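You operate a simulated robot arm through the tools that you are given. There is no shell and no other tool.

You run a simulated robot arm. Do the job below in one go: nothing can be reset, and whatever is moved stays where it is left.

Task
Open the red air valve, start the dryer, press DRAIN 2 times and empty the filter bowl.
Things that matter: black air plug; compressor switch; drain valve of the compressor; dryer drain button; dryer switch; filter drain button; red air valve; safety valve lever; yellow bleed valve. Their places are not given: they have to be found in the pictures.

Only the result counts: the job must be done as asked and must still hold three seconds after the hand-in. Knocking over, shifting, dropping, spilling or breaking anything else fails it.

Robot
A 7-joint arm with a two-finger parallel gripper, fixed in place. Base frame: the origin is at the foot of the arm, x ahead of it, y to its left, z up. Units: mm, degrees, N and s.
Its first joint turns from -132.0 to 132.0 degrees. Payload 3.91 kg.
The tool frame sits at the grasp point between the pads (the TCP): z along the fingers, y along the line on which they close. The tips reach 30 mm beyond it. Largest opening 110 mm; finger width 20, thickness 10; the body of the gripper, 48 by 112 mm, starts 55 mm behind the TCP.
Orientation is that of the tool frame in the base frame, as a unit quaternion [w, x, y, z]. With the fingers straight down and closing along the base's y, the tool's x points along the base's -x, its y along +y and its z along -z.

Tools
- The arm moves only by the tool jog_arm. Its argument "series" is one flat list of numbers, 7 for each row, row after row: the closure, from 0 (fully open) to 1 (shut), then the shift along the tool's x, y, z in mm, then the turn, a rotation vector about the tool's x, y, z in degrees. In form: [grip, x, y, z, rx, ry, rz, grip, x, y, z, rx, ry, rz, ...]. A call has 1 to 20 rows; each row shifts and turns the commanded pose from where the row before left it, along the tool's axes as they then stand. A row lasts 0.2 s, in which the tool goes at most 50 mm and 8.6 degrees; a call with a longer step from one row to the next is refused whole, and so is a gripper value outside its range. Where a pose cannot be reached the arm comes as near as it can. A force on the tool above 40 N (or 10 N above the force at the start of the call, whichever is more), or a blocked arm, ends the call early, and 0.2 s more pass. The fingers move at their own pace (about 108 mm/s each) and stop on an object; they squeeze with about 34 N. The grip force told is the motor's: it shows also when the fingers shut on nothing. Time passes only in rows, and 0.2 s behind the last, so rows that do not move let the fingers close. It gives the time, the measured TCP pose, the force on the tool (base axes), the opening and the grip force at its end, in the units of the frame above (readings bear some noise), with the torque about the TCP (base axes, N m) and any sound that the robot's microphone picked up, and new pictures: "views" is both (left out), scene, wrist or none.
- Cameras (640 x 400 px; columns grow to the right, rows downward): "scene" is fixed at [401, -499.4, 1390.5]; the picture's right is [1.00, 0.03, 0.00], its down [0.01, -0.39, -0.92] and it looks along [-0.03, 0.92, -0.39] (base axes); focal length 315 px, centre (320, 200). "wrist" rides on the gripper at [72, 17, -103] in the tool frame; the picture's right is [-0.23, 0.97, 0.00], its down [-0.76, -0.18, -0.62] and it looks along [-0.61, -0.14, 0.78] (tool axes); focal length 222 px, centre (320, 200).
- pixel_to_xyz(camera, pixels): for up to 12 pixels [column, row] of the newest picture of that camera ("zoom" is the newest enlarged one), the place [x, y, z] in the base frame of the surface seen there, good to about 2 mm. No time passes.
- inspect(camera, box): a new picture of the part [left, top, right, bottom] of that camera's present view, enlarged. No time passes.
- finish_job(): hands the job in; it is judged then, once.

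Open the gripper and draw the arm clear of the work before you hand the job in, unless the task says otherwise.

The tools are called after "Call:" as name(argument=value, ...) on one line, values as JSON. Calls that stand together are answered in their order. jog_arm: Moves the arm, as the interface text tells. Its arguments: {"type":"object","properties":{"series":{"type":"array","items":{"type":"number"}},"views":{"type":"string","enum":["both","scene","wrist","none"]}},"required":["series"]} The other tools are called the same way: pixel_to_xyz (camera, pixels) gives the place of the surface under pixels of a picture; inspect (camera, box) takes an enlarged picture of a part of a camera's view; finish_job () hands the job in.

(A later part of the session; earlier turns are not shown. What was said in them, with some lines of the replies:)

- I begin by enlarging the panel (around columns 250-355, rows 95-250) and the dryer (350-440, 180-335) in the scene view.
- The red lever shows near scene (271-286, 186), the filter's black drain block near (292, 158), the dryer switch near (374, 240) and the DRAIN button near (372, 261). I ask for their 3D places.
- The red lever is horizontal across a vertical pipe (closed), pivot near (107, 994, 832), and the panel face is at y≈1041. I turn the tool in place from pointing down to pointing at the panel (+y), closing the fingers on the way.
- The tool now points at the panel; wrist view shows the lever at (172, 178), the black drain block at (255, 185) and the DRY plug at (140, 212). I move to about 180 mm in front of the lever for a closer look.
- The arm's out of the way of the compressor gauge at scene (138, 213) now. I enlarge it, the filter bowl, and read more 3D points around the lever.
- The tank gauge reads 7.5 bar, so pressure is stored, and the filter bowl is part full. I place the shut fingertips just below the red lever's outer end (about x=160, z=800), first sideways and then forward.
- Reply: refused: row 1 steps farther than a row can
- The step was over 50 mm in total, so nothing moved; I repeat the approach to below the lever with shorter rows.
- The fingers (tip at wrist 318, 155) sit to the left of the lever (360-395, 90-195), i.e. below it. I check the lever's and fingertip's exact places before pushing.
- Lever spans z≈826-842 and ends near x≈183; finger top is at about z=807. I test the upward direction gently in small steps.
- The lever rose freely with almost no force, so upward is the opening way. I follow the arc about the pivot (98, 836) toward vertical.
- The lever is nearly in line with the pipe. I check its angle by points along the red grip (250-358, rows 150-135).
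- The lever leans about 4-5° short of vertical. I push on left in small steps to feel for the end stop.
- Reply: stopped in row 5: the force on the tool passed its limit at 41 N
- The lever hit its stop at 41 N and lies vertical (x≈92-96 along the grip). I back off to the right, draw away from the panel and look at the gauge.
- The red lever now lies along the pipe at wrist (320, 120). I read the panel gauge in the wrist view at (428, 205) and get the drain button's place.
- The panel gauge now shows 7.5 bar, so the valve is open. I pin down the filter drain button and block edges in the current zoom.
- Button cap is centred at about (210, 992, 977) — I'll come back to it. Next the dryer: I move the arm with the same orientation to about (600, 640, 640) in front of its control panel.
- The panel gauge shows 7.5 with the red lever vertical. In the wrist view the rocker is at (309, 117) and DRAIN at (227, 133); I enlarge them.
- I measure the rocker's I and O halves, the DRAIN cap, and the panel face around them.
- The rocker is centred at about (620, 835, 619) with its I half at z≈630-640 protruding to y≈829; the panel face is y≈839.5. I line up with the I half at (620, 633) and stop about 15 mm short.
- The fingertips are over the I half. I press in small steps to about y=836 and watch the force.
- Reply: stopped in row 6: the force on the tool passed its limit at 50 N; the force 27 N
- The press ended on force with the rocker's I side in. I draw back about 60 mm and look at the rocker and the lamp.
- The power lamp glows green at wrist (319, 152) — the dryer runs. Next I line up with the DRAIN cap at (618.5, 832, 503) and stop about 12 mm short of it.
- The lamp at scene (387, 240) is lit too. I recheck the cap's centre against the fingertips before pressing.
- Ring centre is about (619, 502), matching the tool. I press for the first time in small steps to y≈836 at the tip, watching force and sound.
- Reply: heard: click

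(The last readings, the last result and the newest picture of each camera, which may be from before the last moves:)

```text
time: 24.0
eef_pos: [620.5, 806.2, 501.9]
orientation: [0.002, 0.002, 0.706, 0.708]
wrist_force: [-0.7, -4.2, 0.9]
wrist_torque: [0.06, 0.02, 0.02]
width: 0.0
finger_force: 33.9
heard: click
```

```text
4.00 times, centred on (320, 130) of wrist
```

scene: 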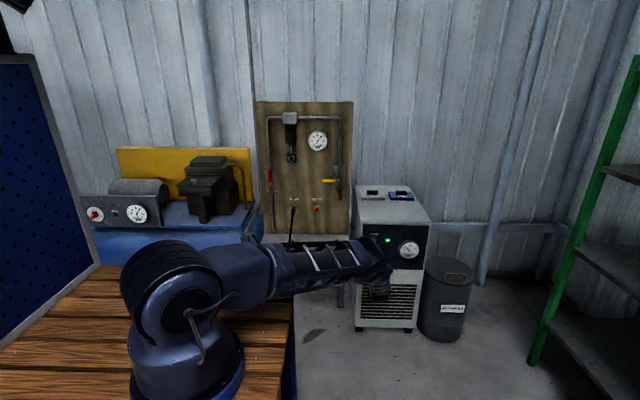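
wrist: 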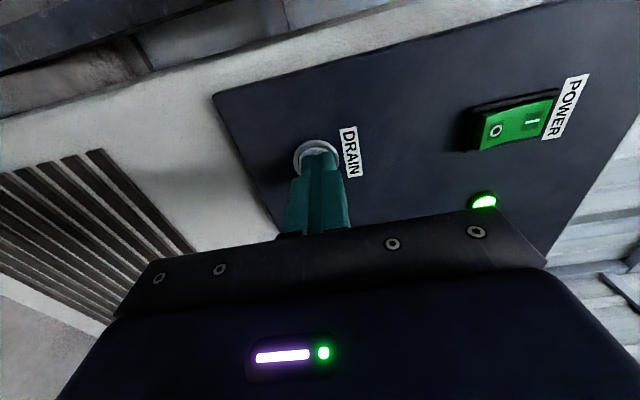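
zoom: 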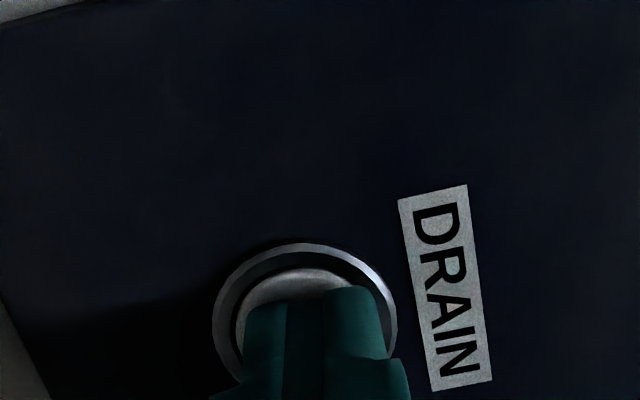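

A click was heard at about 4 N: first press done. I back off 20 mm to release it fully and listen.

Call:
jog_arm(series=[1, 0, 0, -10, 0, 0, 0, 1, 0, 0, -10, 0, 0, 0, 1, 0, 0, 0, 0, 0, 0, 1, 0, 0, 0, 0, 0, 0], views="both")

Call:
inspect(camera="wrist", box=[240, 80, 400, 180])

```text
time: 25.0
eef_pos: [619.1, 786.0, 502.3]
orientation: [0.003, 0.001, 0.707, 0.708]
wrist_force: [-0.4, -0.6, 0.8]
wrist_torque: [0.0, -0.02, 0.02]
width: 0.0
finger_force: 34.3
```

scene: 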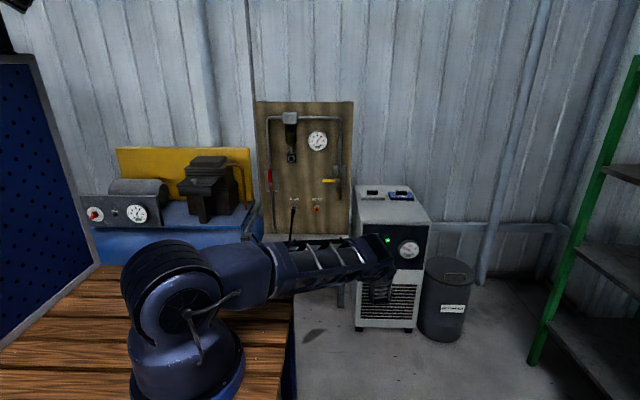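
wrist: 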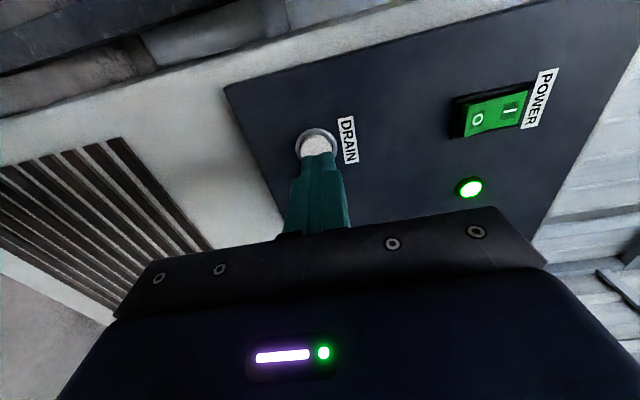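

```text
4.00 times, centred on (320, 130) of wrist
```

zoom: 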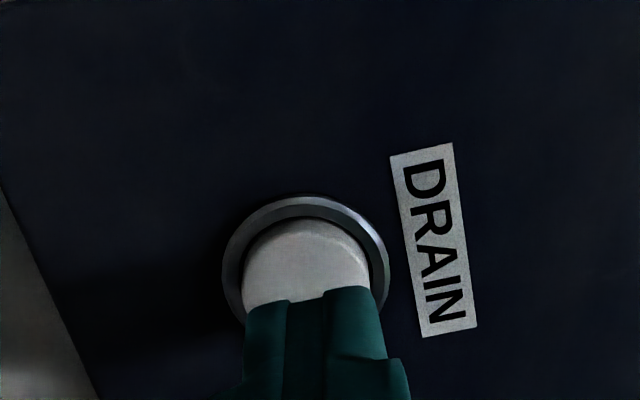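

The cap has sprung back out. I press a second time by the same depth, hold one row and release in the same call.

Call:
jog_arm(series=[1, 0, 0, 10, 0, 0, 0, 1, 0, 0, 5, 0, 0, 0, 1, 0, 0, 2, 0, 0, 0, 1, 0, 0, 2, 0, 0, 0, 1, 0, 0, 1, 0, 0, 0], views="both")

```text
time: 26.2
eef_pos: [619.3, 806.6, 502.8]
orientation: [0.002, 0.003, 0.708, 0.706]
wrist_force: [3.0, -6.2, -0.7]
wrist_torque: [0.0, -0.03, -0.05]
width: 0.0
finger_force: 34.2
heard: click
```

scene: 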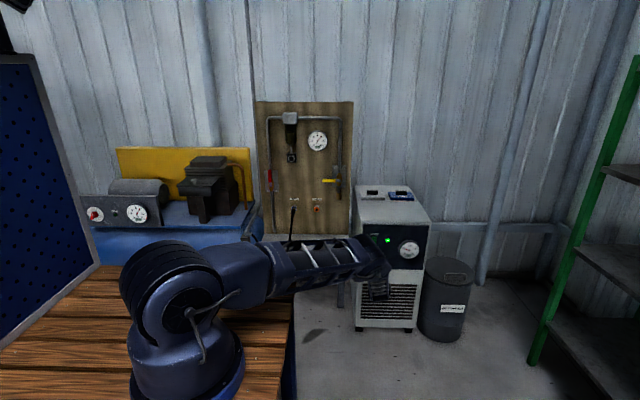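
wrist: 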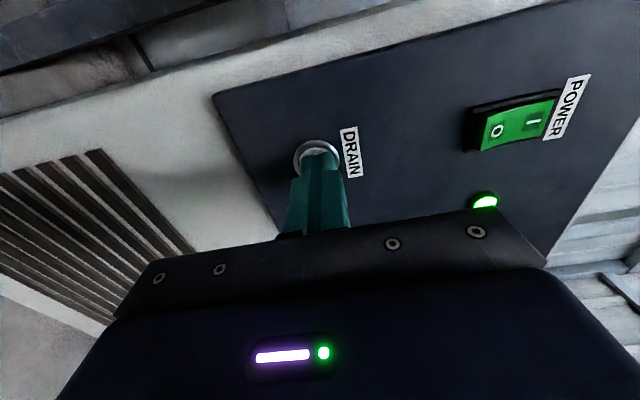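

The second click was heard. I withdraw straight back well clear of the dryer.

Call:
jog_arm(series=[1, 0, 0, -15, 0, 0, 0, 1, 0, 0, -40, 0, 0, 0, 1, 0, 0, -45, 0, 0, 0, 1, 0, 0, -45, 0, 0, 0, 1, 0, 0, 0, 0, 0, 0], views="both")

Call:
inspect(camera="wrist", box=[200, 60, 420, 200])

Call:
inspect(camera="scene", box=[250, 95, 360, 195])

```text
time: 27.4
eef_pos: [618.6, 661.0, 501.5]
orientation: [0.002, 0.002, 0.707, 0.707]
wrist_force: [0.5, -1.2, -0.3]
wrist_torque: [-0.01, 0.03, -0.02]
width: 0.1
finger_force: 33.9
```

scene: 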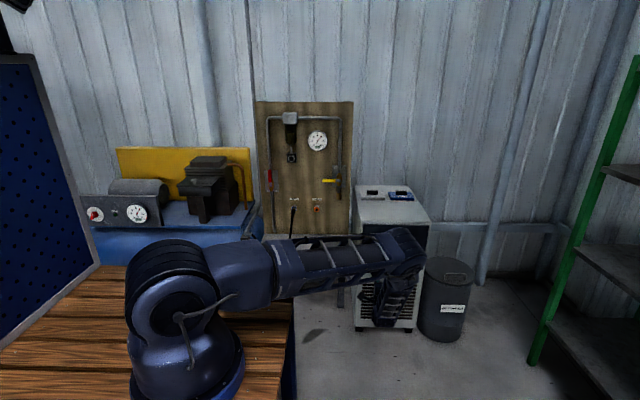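
wrist: 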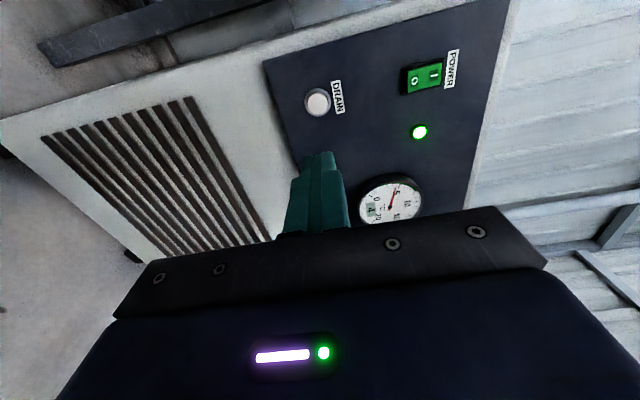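

```text
2.86 times, centred on (310, 130) of wrist
```

zoom: 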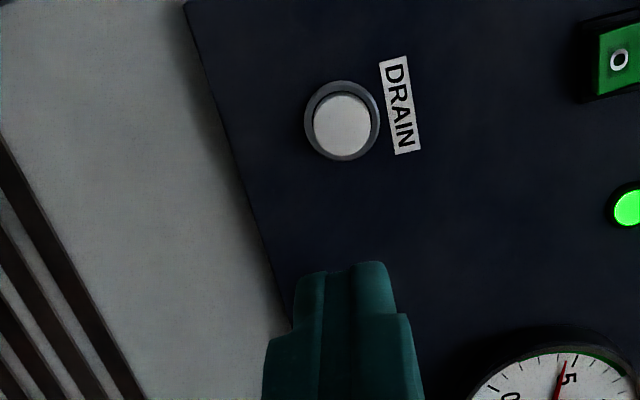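

```text
4.00 times, centred on (305, 145) of scene
```

zoom: 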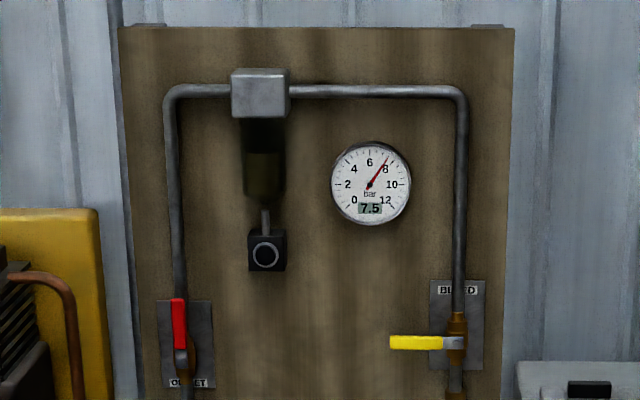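

The dryer gauge has fallen to about 4 °C and DRAIN is released; panel pressure holds 7.5. I now go to the front of the filter drain button, to about (210, 780, 977).

Call:
jog_arm(series=[1, 27.2, 31.7, 0, 0, 0, 0, 1, 27.2, 31.7, 0, 0, 0, 0, 1, 27.2, 31.7, 5, 0, 0, 0, 1, 27.2, 31.7, 10, 0, 0, 0, 1, 27.2, 31.7, 10, 0, 0, 0, 1, 27.2, 31.7, 10, 0, 0, 0, 1, 27.2, 31.7, 10, 0, 0, 0, 1, 27.2, 31.7, 10, 0, 0, 0, 1, 27.2, 31.7, 10, 0, 0, 0, 1, 27.2, 31.7, 10, 0, 0, 0, 1, 27.2, 31.7, 10, 0, 0, 0, 1, 27.2, 31.7, 10, 0, 0, 0, 1, 27.2, 31.7, 10, 0, 0, 0, 1, 27.2, 31.7, 10, 0, 0, 0, 1, 27.5, 31.7, 5, 0, 0, 0, 1, 0, 0, 0, 0, 0, 0], views="both")

Call:
inspect(camera="wrist", box=[240, 60, 460, 200])

```text
time: 30.8
eef_pos: [211.3, 783.8, 977.7]
orientation: [0.003, 0.003, 0.707, 0.708]
wrist_force: [0.1, 0.6, -0.2]
wrist_torque: [-0.01, 0.02, 0.03]
width: 0.1
finger_force: 33.9
```

scene: 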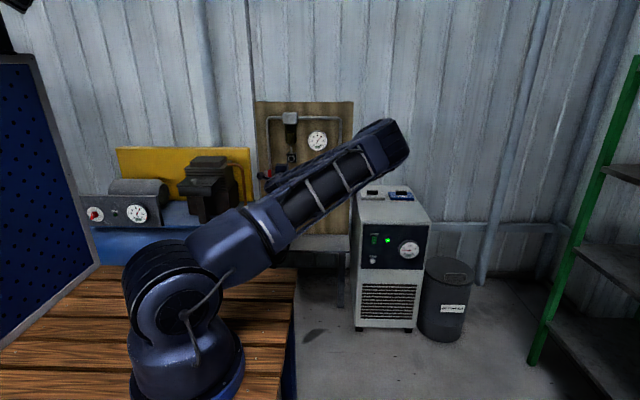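
wrist: 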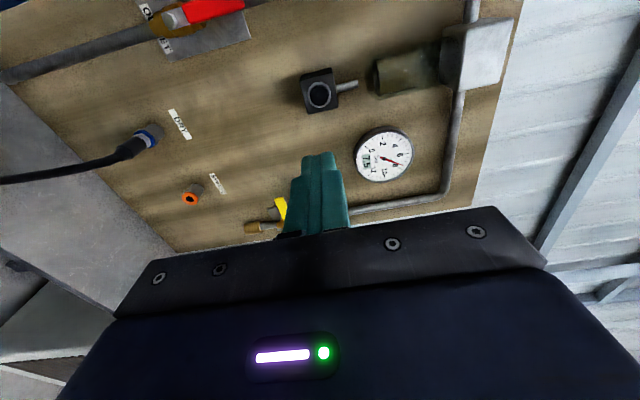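

```text
2.86 times, centred on (350, 130) of wrist
```

zoom: 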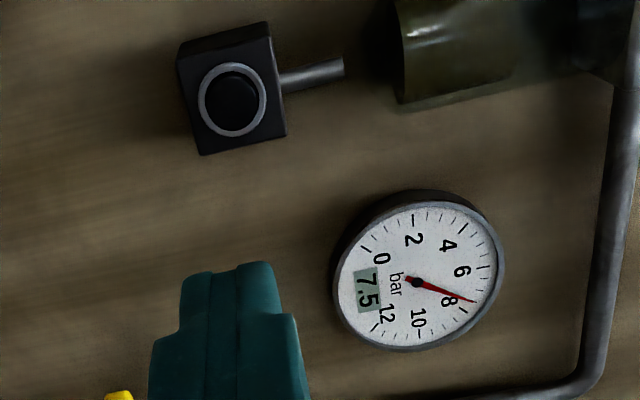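

The wrist camera faces the drain button well now, at zoom (233, 100). I measure its centre and ring once more.

Call:
pixel_to_xyz(camera="zoom", pixels=[[233, 100], [212, 103], [253, 97], [230, 78], [236, 122], [201, 105], [263, 94], [227, 66], [238, 134], [195, 148], [280, 130], [310, 75]])

```text
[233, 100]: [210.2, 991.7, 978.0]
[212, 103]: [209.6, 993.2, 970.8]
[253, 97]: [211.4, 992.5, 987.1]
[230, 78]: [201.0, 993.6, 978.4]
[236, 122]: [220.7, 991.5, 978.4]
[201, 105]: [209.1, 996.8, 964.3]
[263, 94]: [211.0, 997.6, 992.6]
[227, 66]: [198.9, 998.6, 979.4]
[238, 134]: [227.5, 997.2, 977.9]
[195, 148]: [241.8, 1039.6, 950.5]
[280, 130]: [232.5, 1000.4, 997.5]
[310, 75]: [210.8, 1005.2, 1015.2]
```

The button's centre is (211, 992, 978), in line with the tool. I go forward to about 12 mm short of the cap.

Call:
jog_arm(series=[1, 0, 0.5, 40, 0, 0, 0, 1, 0, 0, 40, 0, 0, 0, 1, 0, 0, 40, 0, 0, 0, 1, 0, 0, 30, 0, 0, 0, 1, 0, 0, 15, 0, 0, 0, 1, 0, 0, 0, 0, 0, 0], views="both")

Call:
inspect(camera="wrist", box=[240, 80, 400, 180])

```text
time: 32.2
eef_pos: [212.6, 949.9, 980.1]
orientation: [0.003, 0.003, 0.707, 0.707]
wrist_force: [-0.3, 0.1, -0.2]
wrist_torque: [0.0, -0.01, -0.01]
width: 0.1
finger_force: 34.0
```

scene: 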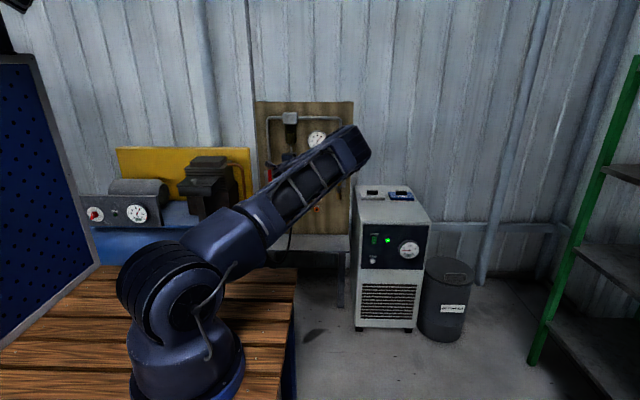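
wrist: 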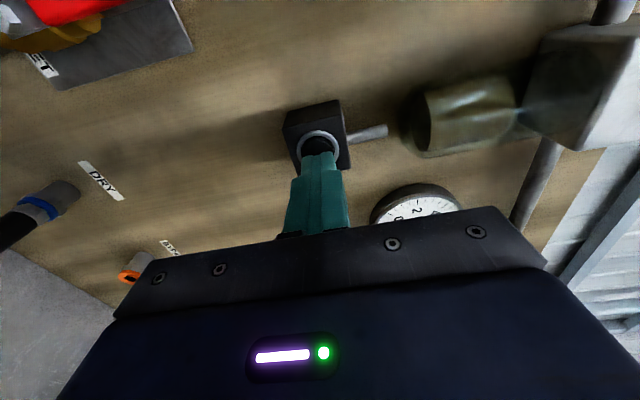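

```text
4.00 times, centred on (320, 130) of wrist
```

zoom: 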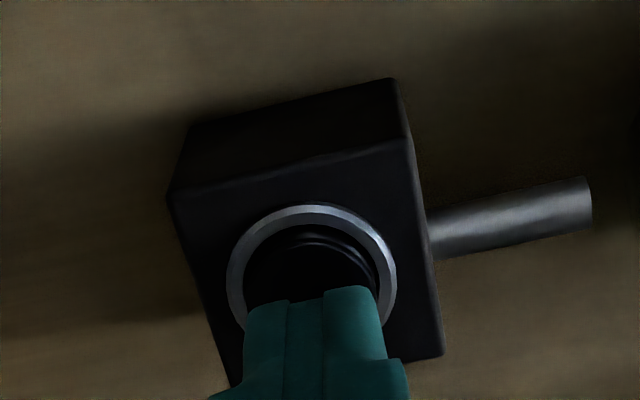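

The fingertips face the button centre, and the bowl is in view at (465, 115). I press in to about y=996.5 in small steps and listen.

Call:
jog_arm(series=[1, 0.5, -0.5, 9, 0, 0, 0, 1, 0, 0, 3, 0, 0, 0, 1, 0, 0, 2, 0, 0, 0, 1, 0, 0, 2, 0, 0, 0, 1, 0, 0, 1, 0, 0, 0], views="both")

Call:
inspect(camera="wrist", box=[380, 50, 580, 175])

```text
time: 33.4
eef_pos: [213.1, 965.5, 978.1]
orientation: [0.003, 0.002, 0.707, 0.707]
wrist_force: [0.2, -3.9, -2.4]
wrist_torque: [-0.06, -0.03, 0.03]
width: 0.1
finger_force: 34.4
heard: click
```

scene: 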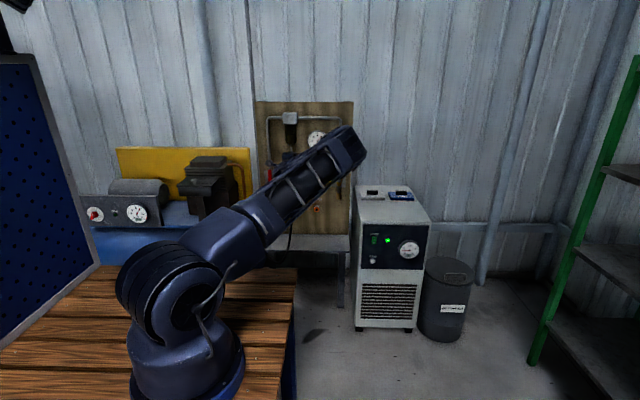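
wrist: 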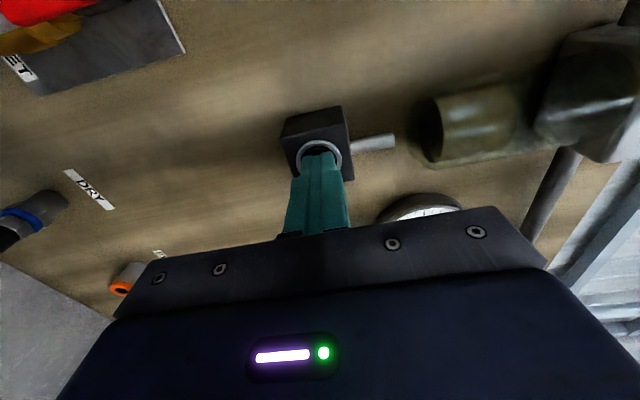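

```text
3.20 times, centred on (480, 112) of wrist
```

zoom: 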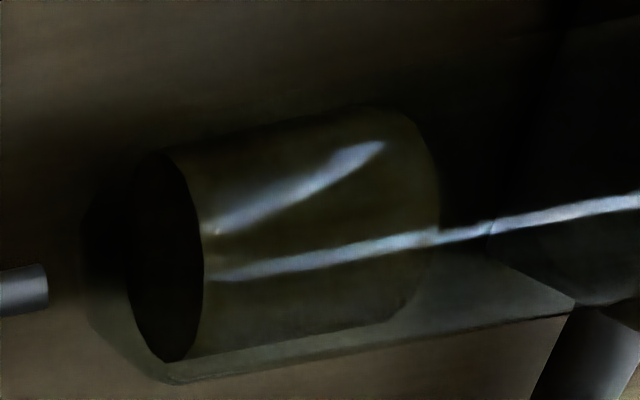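

A click was heard and the button is in; the liquid column still fills about half the bowl (zoom 130-430). I hold still for 2 s and watch the level.

Call:
jog_arm(series=[1, 0, 0, 0, 0, 0, 0, 1, 0, 0, 0, 0, 0, 0, 1, 0, 0, 0, 0, 0, 0, 1, 0, 0, 0, 0, 0, 0, 1, 0, 0, 0, 0, 0, 0, 1, 0, 0, 0, 0, 0, 0, 1, 0, 0, 0, 0, 0, 0, 1, 0, 0, 0, 0, 0, 0, 1, 0, 0, 0, 0, 0, 0, 1, 0, 0, 0, 0, 0, 0], views="both")

Call:
inspect(camera="wrist", box=[380, 50, 580, 175])

```text
time: 35.6
eef_pos: [210.4, 965.6, 978.5]
orientation: [0.002, 0.003, 0.707, 0.707]
wrist_force: [0.8, -3.2, -0.4]
wrist_torque: [-0.07, 0.0, 0.03]
width: 0.1
finger_force: 34.3
```

scene: 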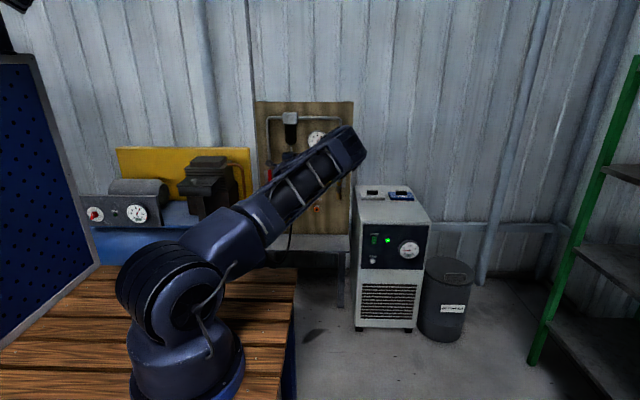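
wrist: 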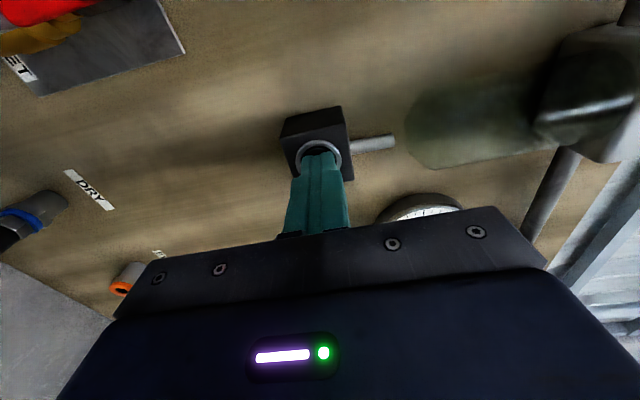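

```text
3.20 times, centred on (480, 112) of wrist
```

zoom: 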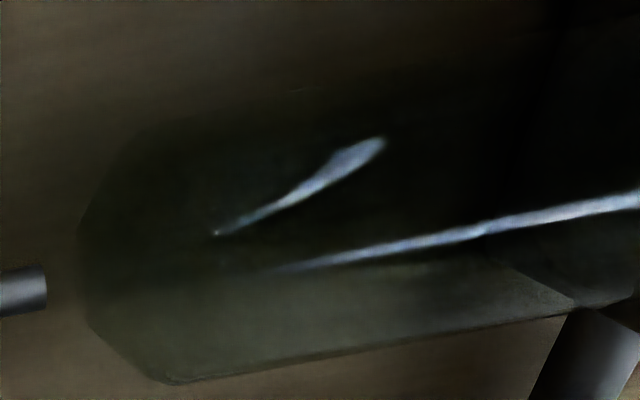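

The liquid in the bowl is gone. I hold 0.6 s more, then release straight back and check the gauges.

Call:
jog_arm(series=[1, 0, 0, 0, 0, 0, 0, 1, 0, 0, 0, 0, 0, 0, 1, 0, 0, 0, 0, 0, 0, 1, 0, 0, -15, 0, 0, 0, 1, 0, 0, -40, 0, 0, 0, 1, 0, 0, -45, 0, 0, 0, 1, 0, 0, -45, 0, 0, 0, 1, 0, 0, -40, 0, 0, 0, 1, 0, 0, 0, 0, 0, 0], views="both")

Call:
inspect(camera="wrist", box=[240, 60, 460, 200])

Call:
inspect(camera="scene", box=[355, 220, 435, 270])

Call:
inspect(camera="scene", box=[80, 180, 170, 240])

```text
time: 37.6
eef_pos: [209.6, 779.9, 978.0]
orientation: [0.003, 0.002, 0.706, 0.708]
wrist_force: [0.9, 0.7, -0.3]
wrist_torque: [0.01, 0.01, 0.0]
width: 0.0
finger_force: 34.2
```

scene: 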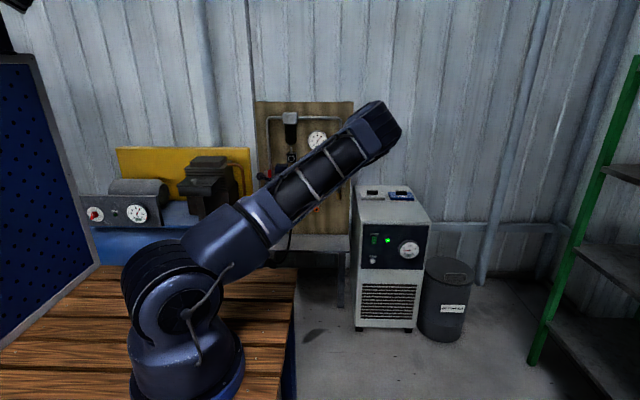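
wrist: 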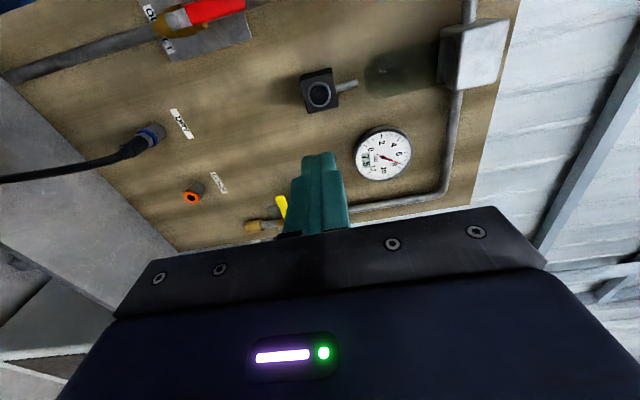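

```text
2.86 times, centred on (350, 130) of wrist
```

zoom: 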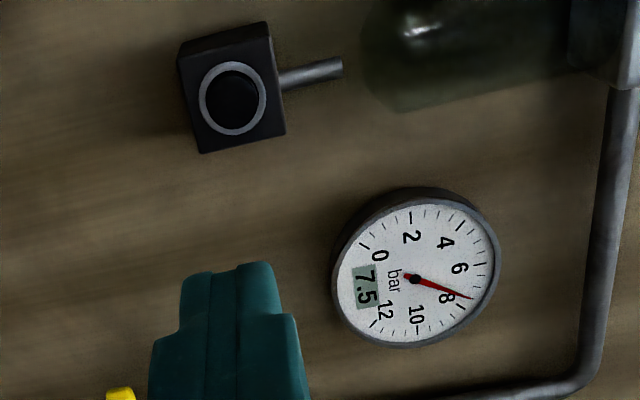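

```text
8.00 times, centred on (395, 245) of scene
```

zoom: 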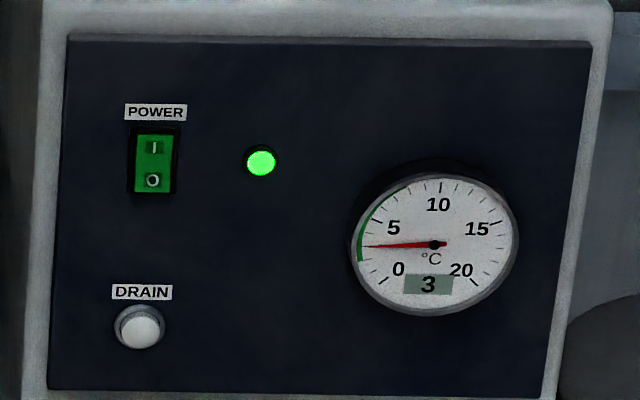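

```text
6.67 times, centred on (125, 210) of scene
```

zoom: 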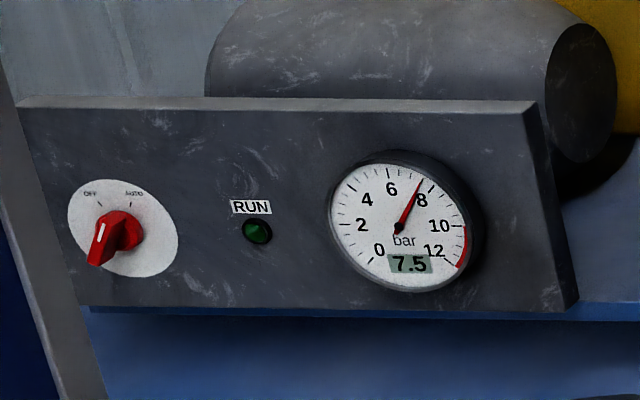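

Bowl empty, panel and tank at 7.5 bar, dryer lit at 3 °C, both buttons out. I draw the arm further back and open the gripper.

Call:
jog_arm(series=[1, 15, 15, -40, 0, 0, 0, 0.5, 20, 15, -40, 0, 0, 0, 0, 20, 15, -40, 0, 0, 0, 0, 20, 15, -30, 0, 0, 0, 0, 20, 15, 0, 0, 0, 0, 0, 0, 0, 0, 0, 0, 0, 0, 0, 0, 0, 0, 0, 0], views="both")

Call:
inspect(camera="scene", box=[250, 95, 360, 195])

Call:
inspect(camera="wrist", box=[60, 40, 500, 280])

```text
time: 39.2
eef_pos: [113.2, 629.5, 1053.2]
orientation: [0.003, 0.004, 0.706, 0.708]
wrist_force: [-0.1, 0.3, 0.2]
wrist_torque: [0.03, -0.01, 0.0]
width: 110.1
finger_force: 0.1
```

scene: 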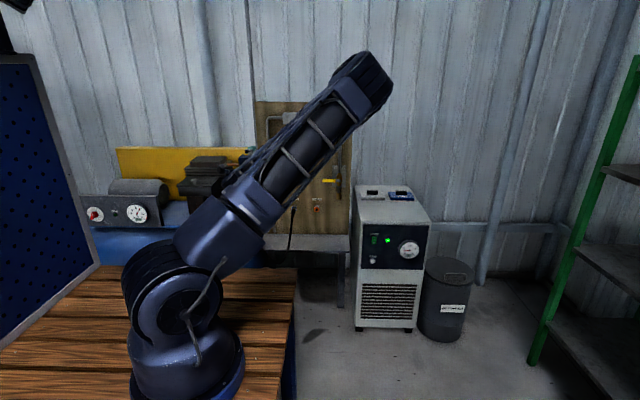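
wrist: 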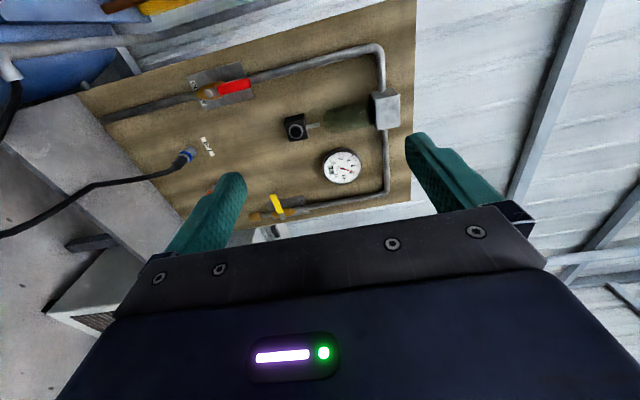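

```text
4.00 times, centred on (305, 145) of scene
```

zoom: 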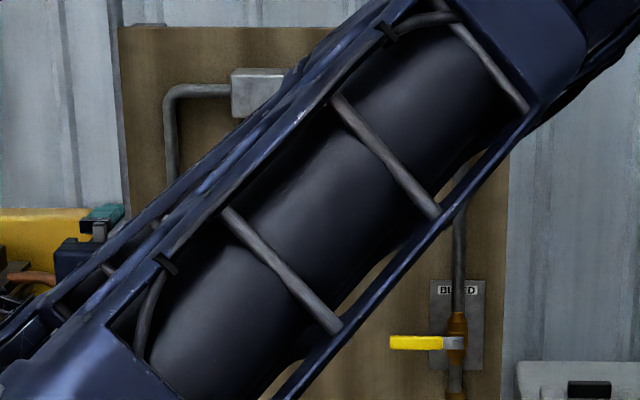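

```text
1.45 times, centred on (280, 160) of wrist
```

zoom: 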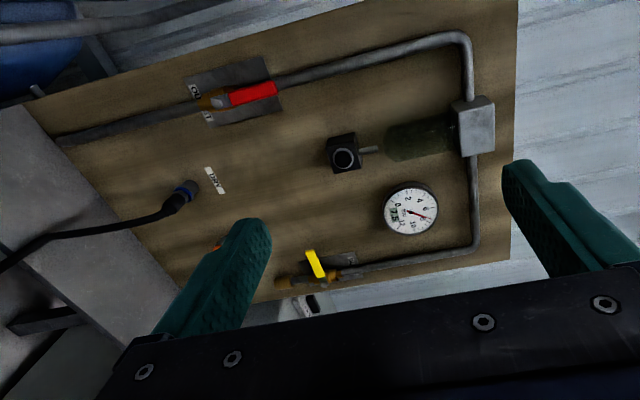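

The red lever lies along its pipe, the bowl is empty, the gauge shows 7.5 bar, the yellow valve and the black plug are untouched, and the gripper is open and clear. I hand the job in.

Call:
finish_job()

```text
The job is handed in.
```

I did all four parts of the job and handed it in. The tool has confirmed only that it was received, not how it was judged.

- **Red air valve:** open. The lever is turned up against its stop, in line with the pipe. The panel gauge went from 0 to 7.5 bar and stayed there.
- **Dryer:** running. The green lamp is lit and the temperature fell from 17 °C to 3 °C.
- **DRAIN:** pressed twice, with one click heard for each press. The button came back out fully after each press.
- **Filter bowl:** empty. I held its drain button for about 3 seconds, and the liquid was gone from the bowl before I let go.

I didn't touch the yellow bleed valve, the black air plug or the compressor's controls. The gripper is open and the arm is clear of the work.
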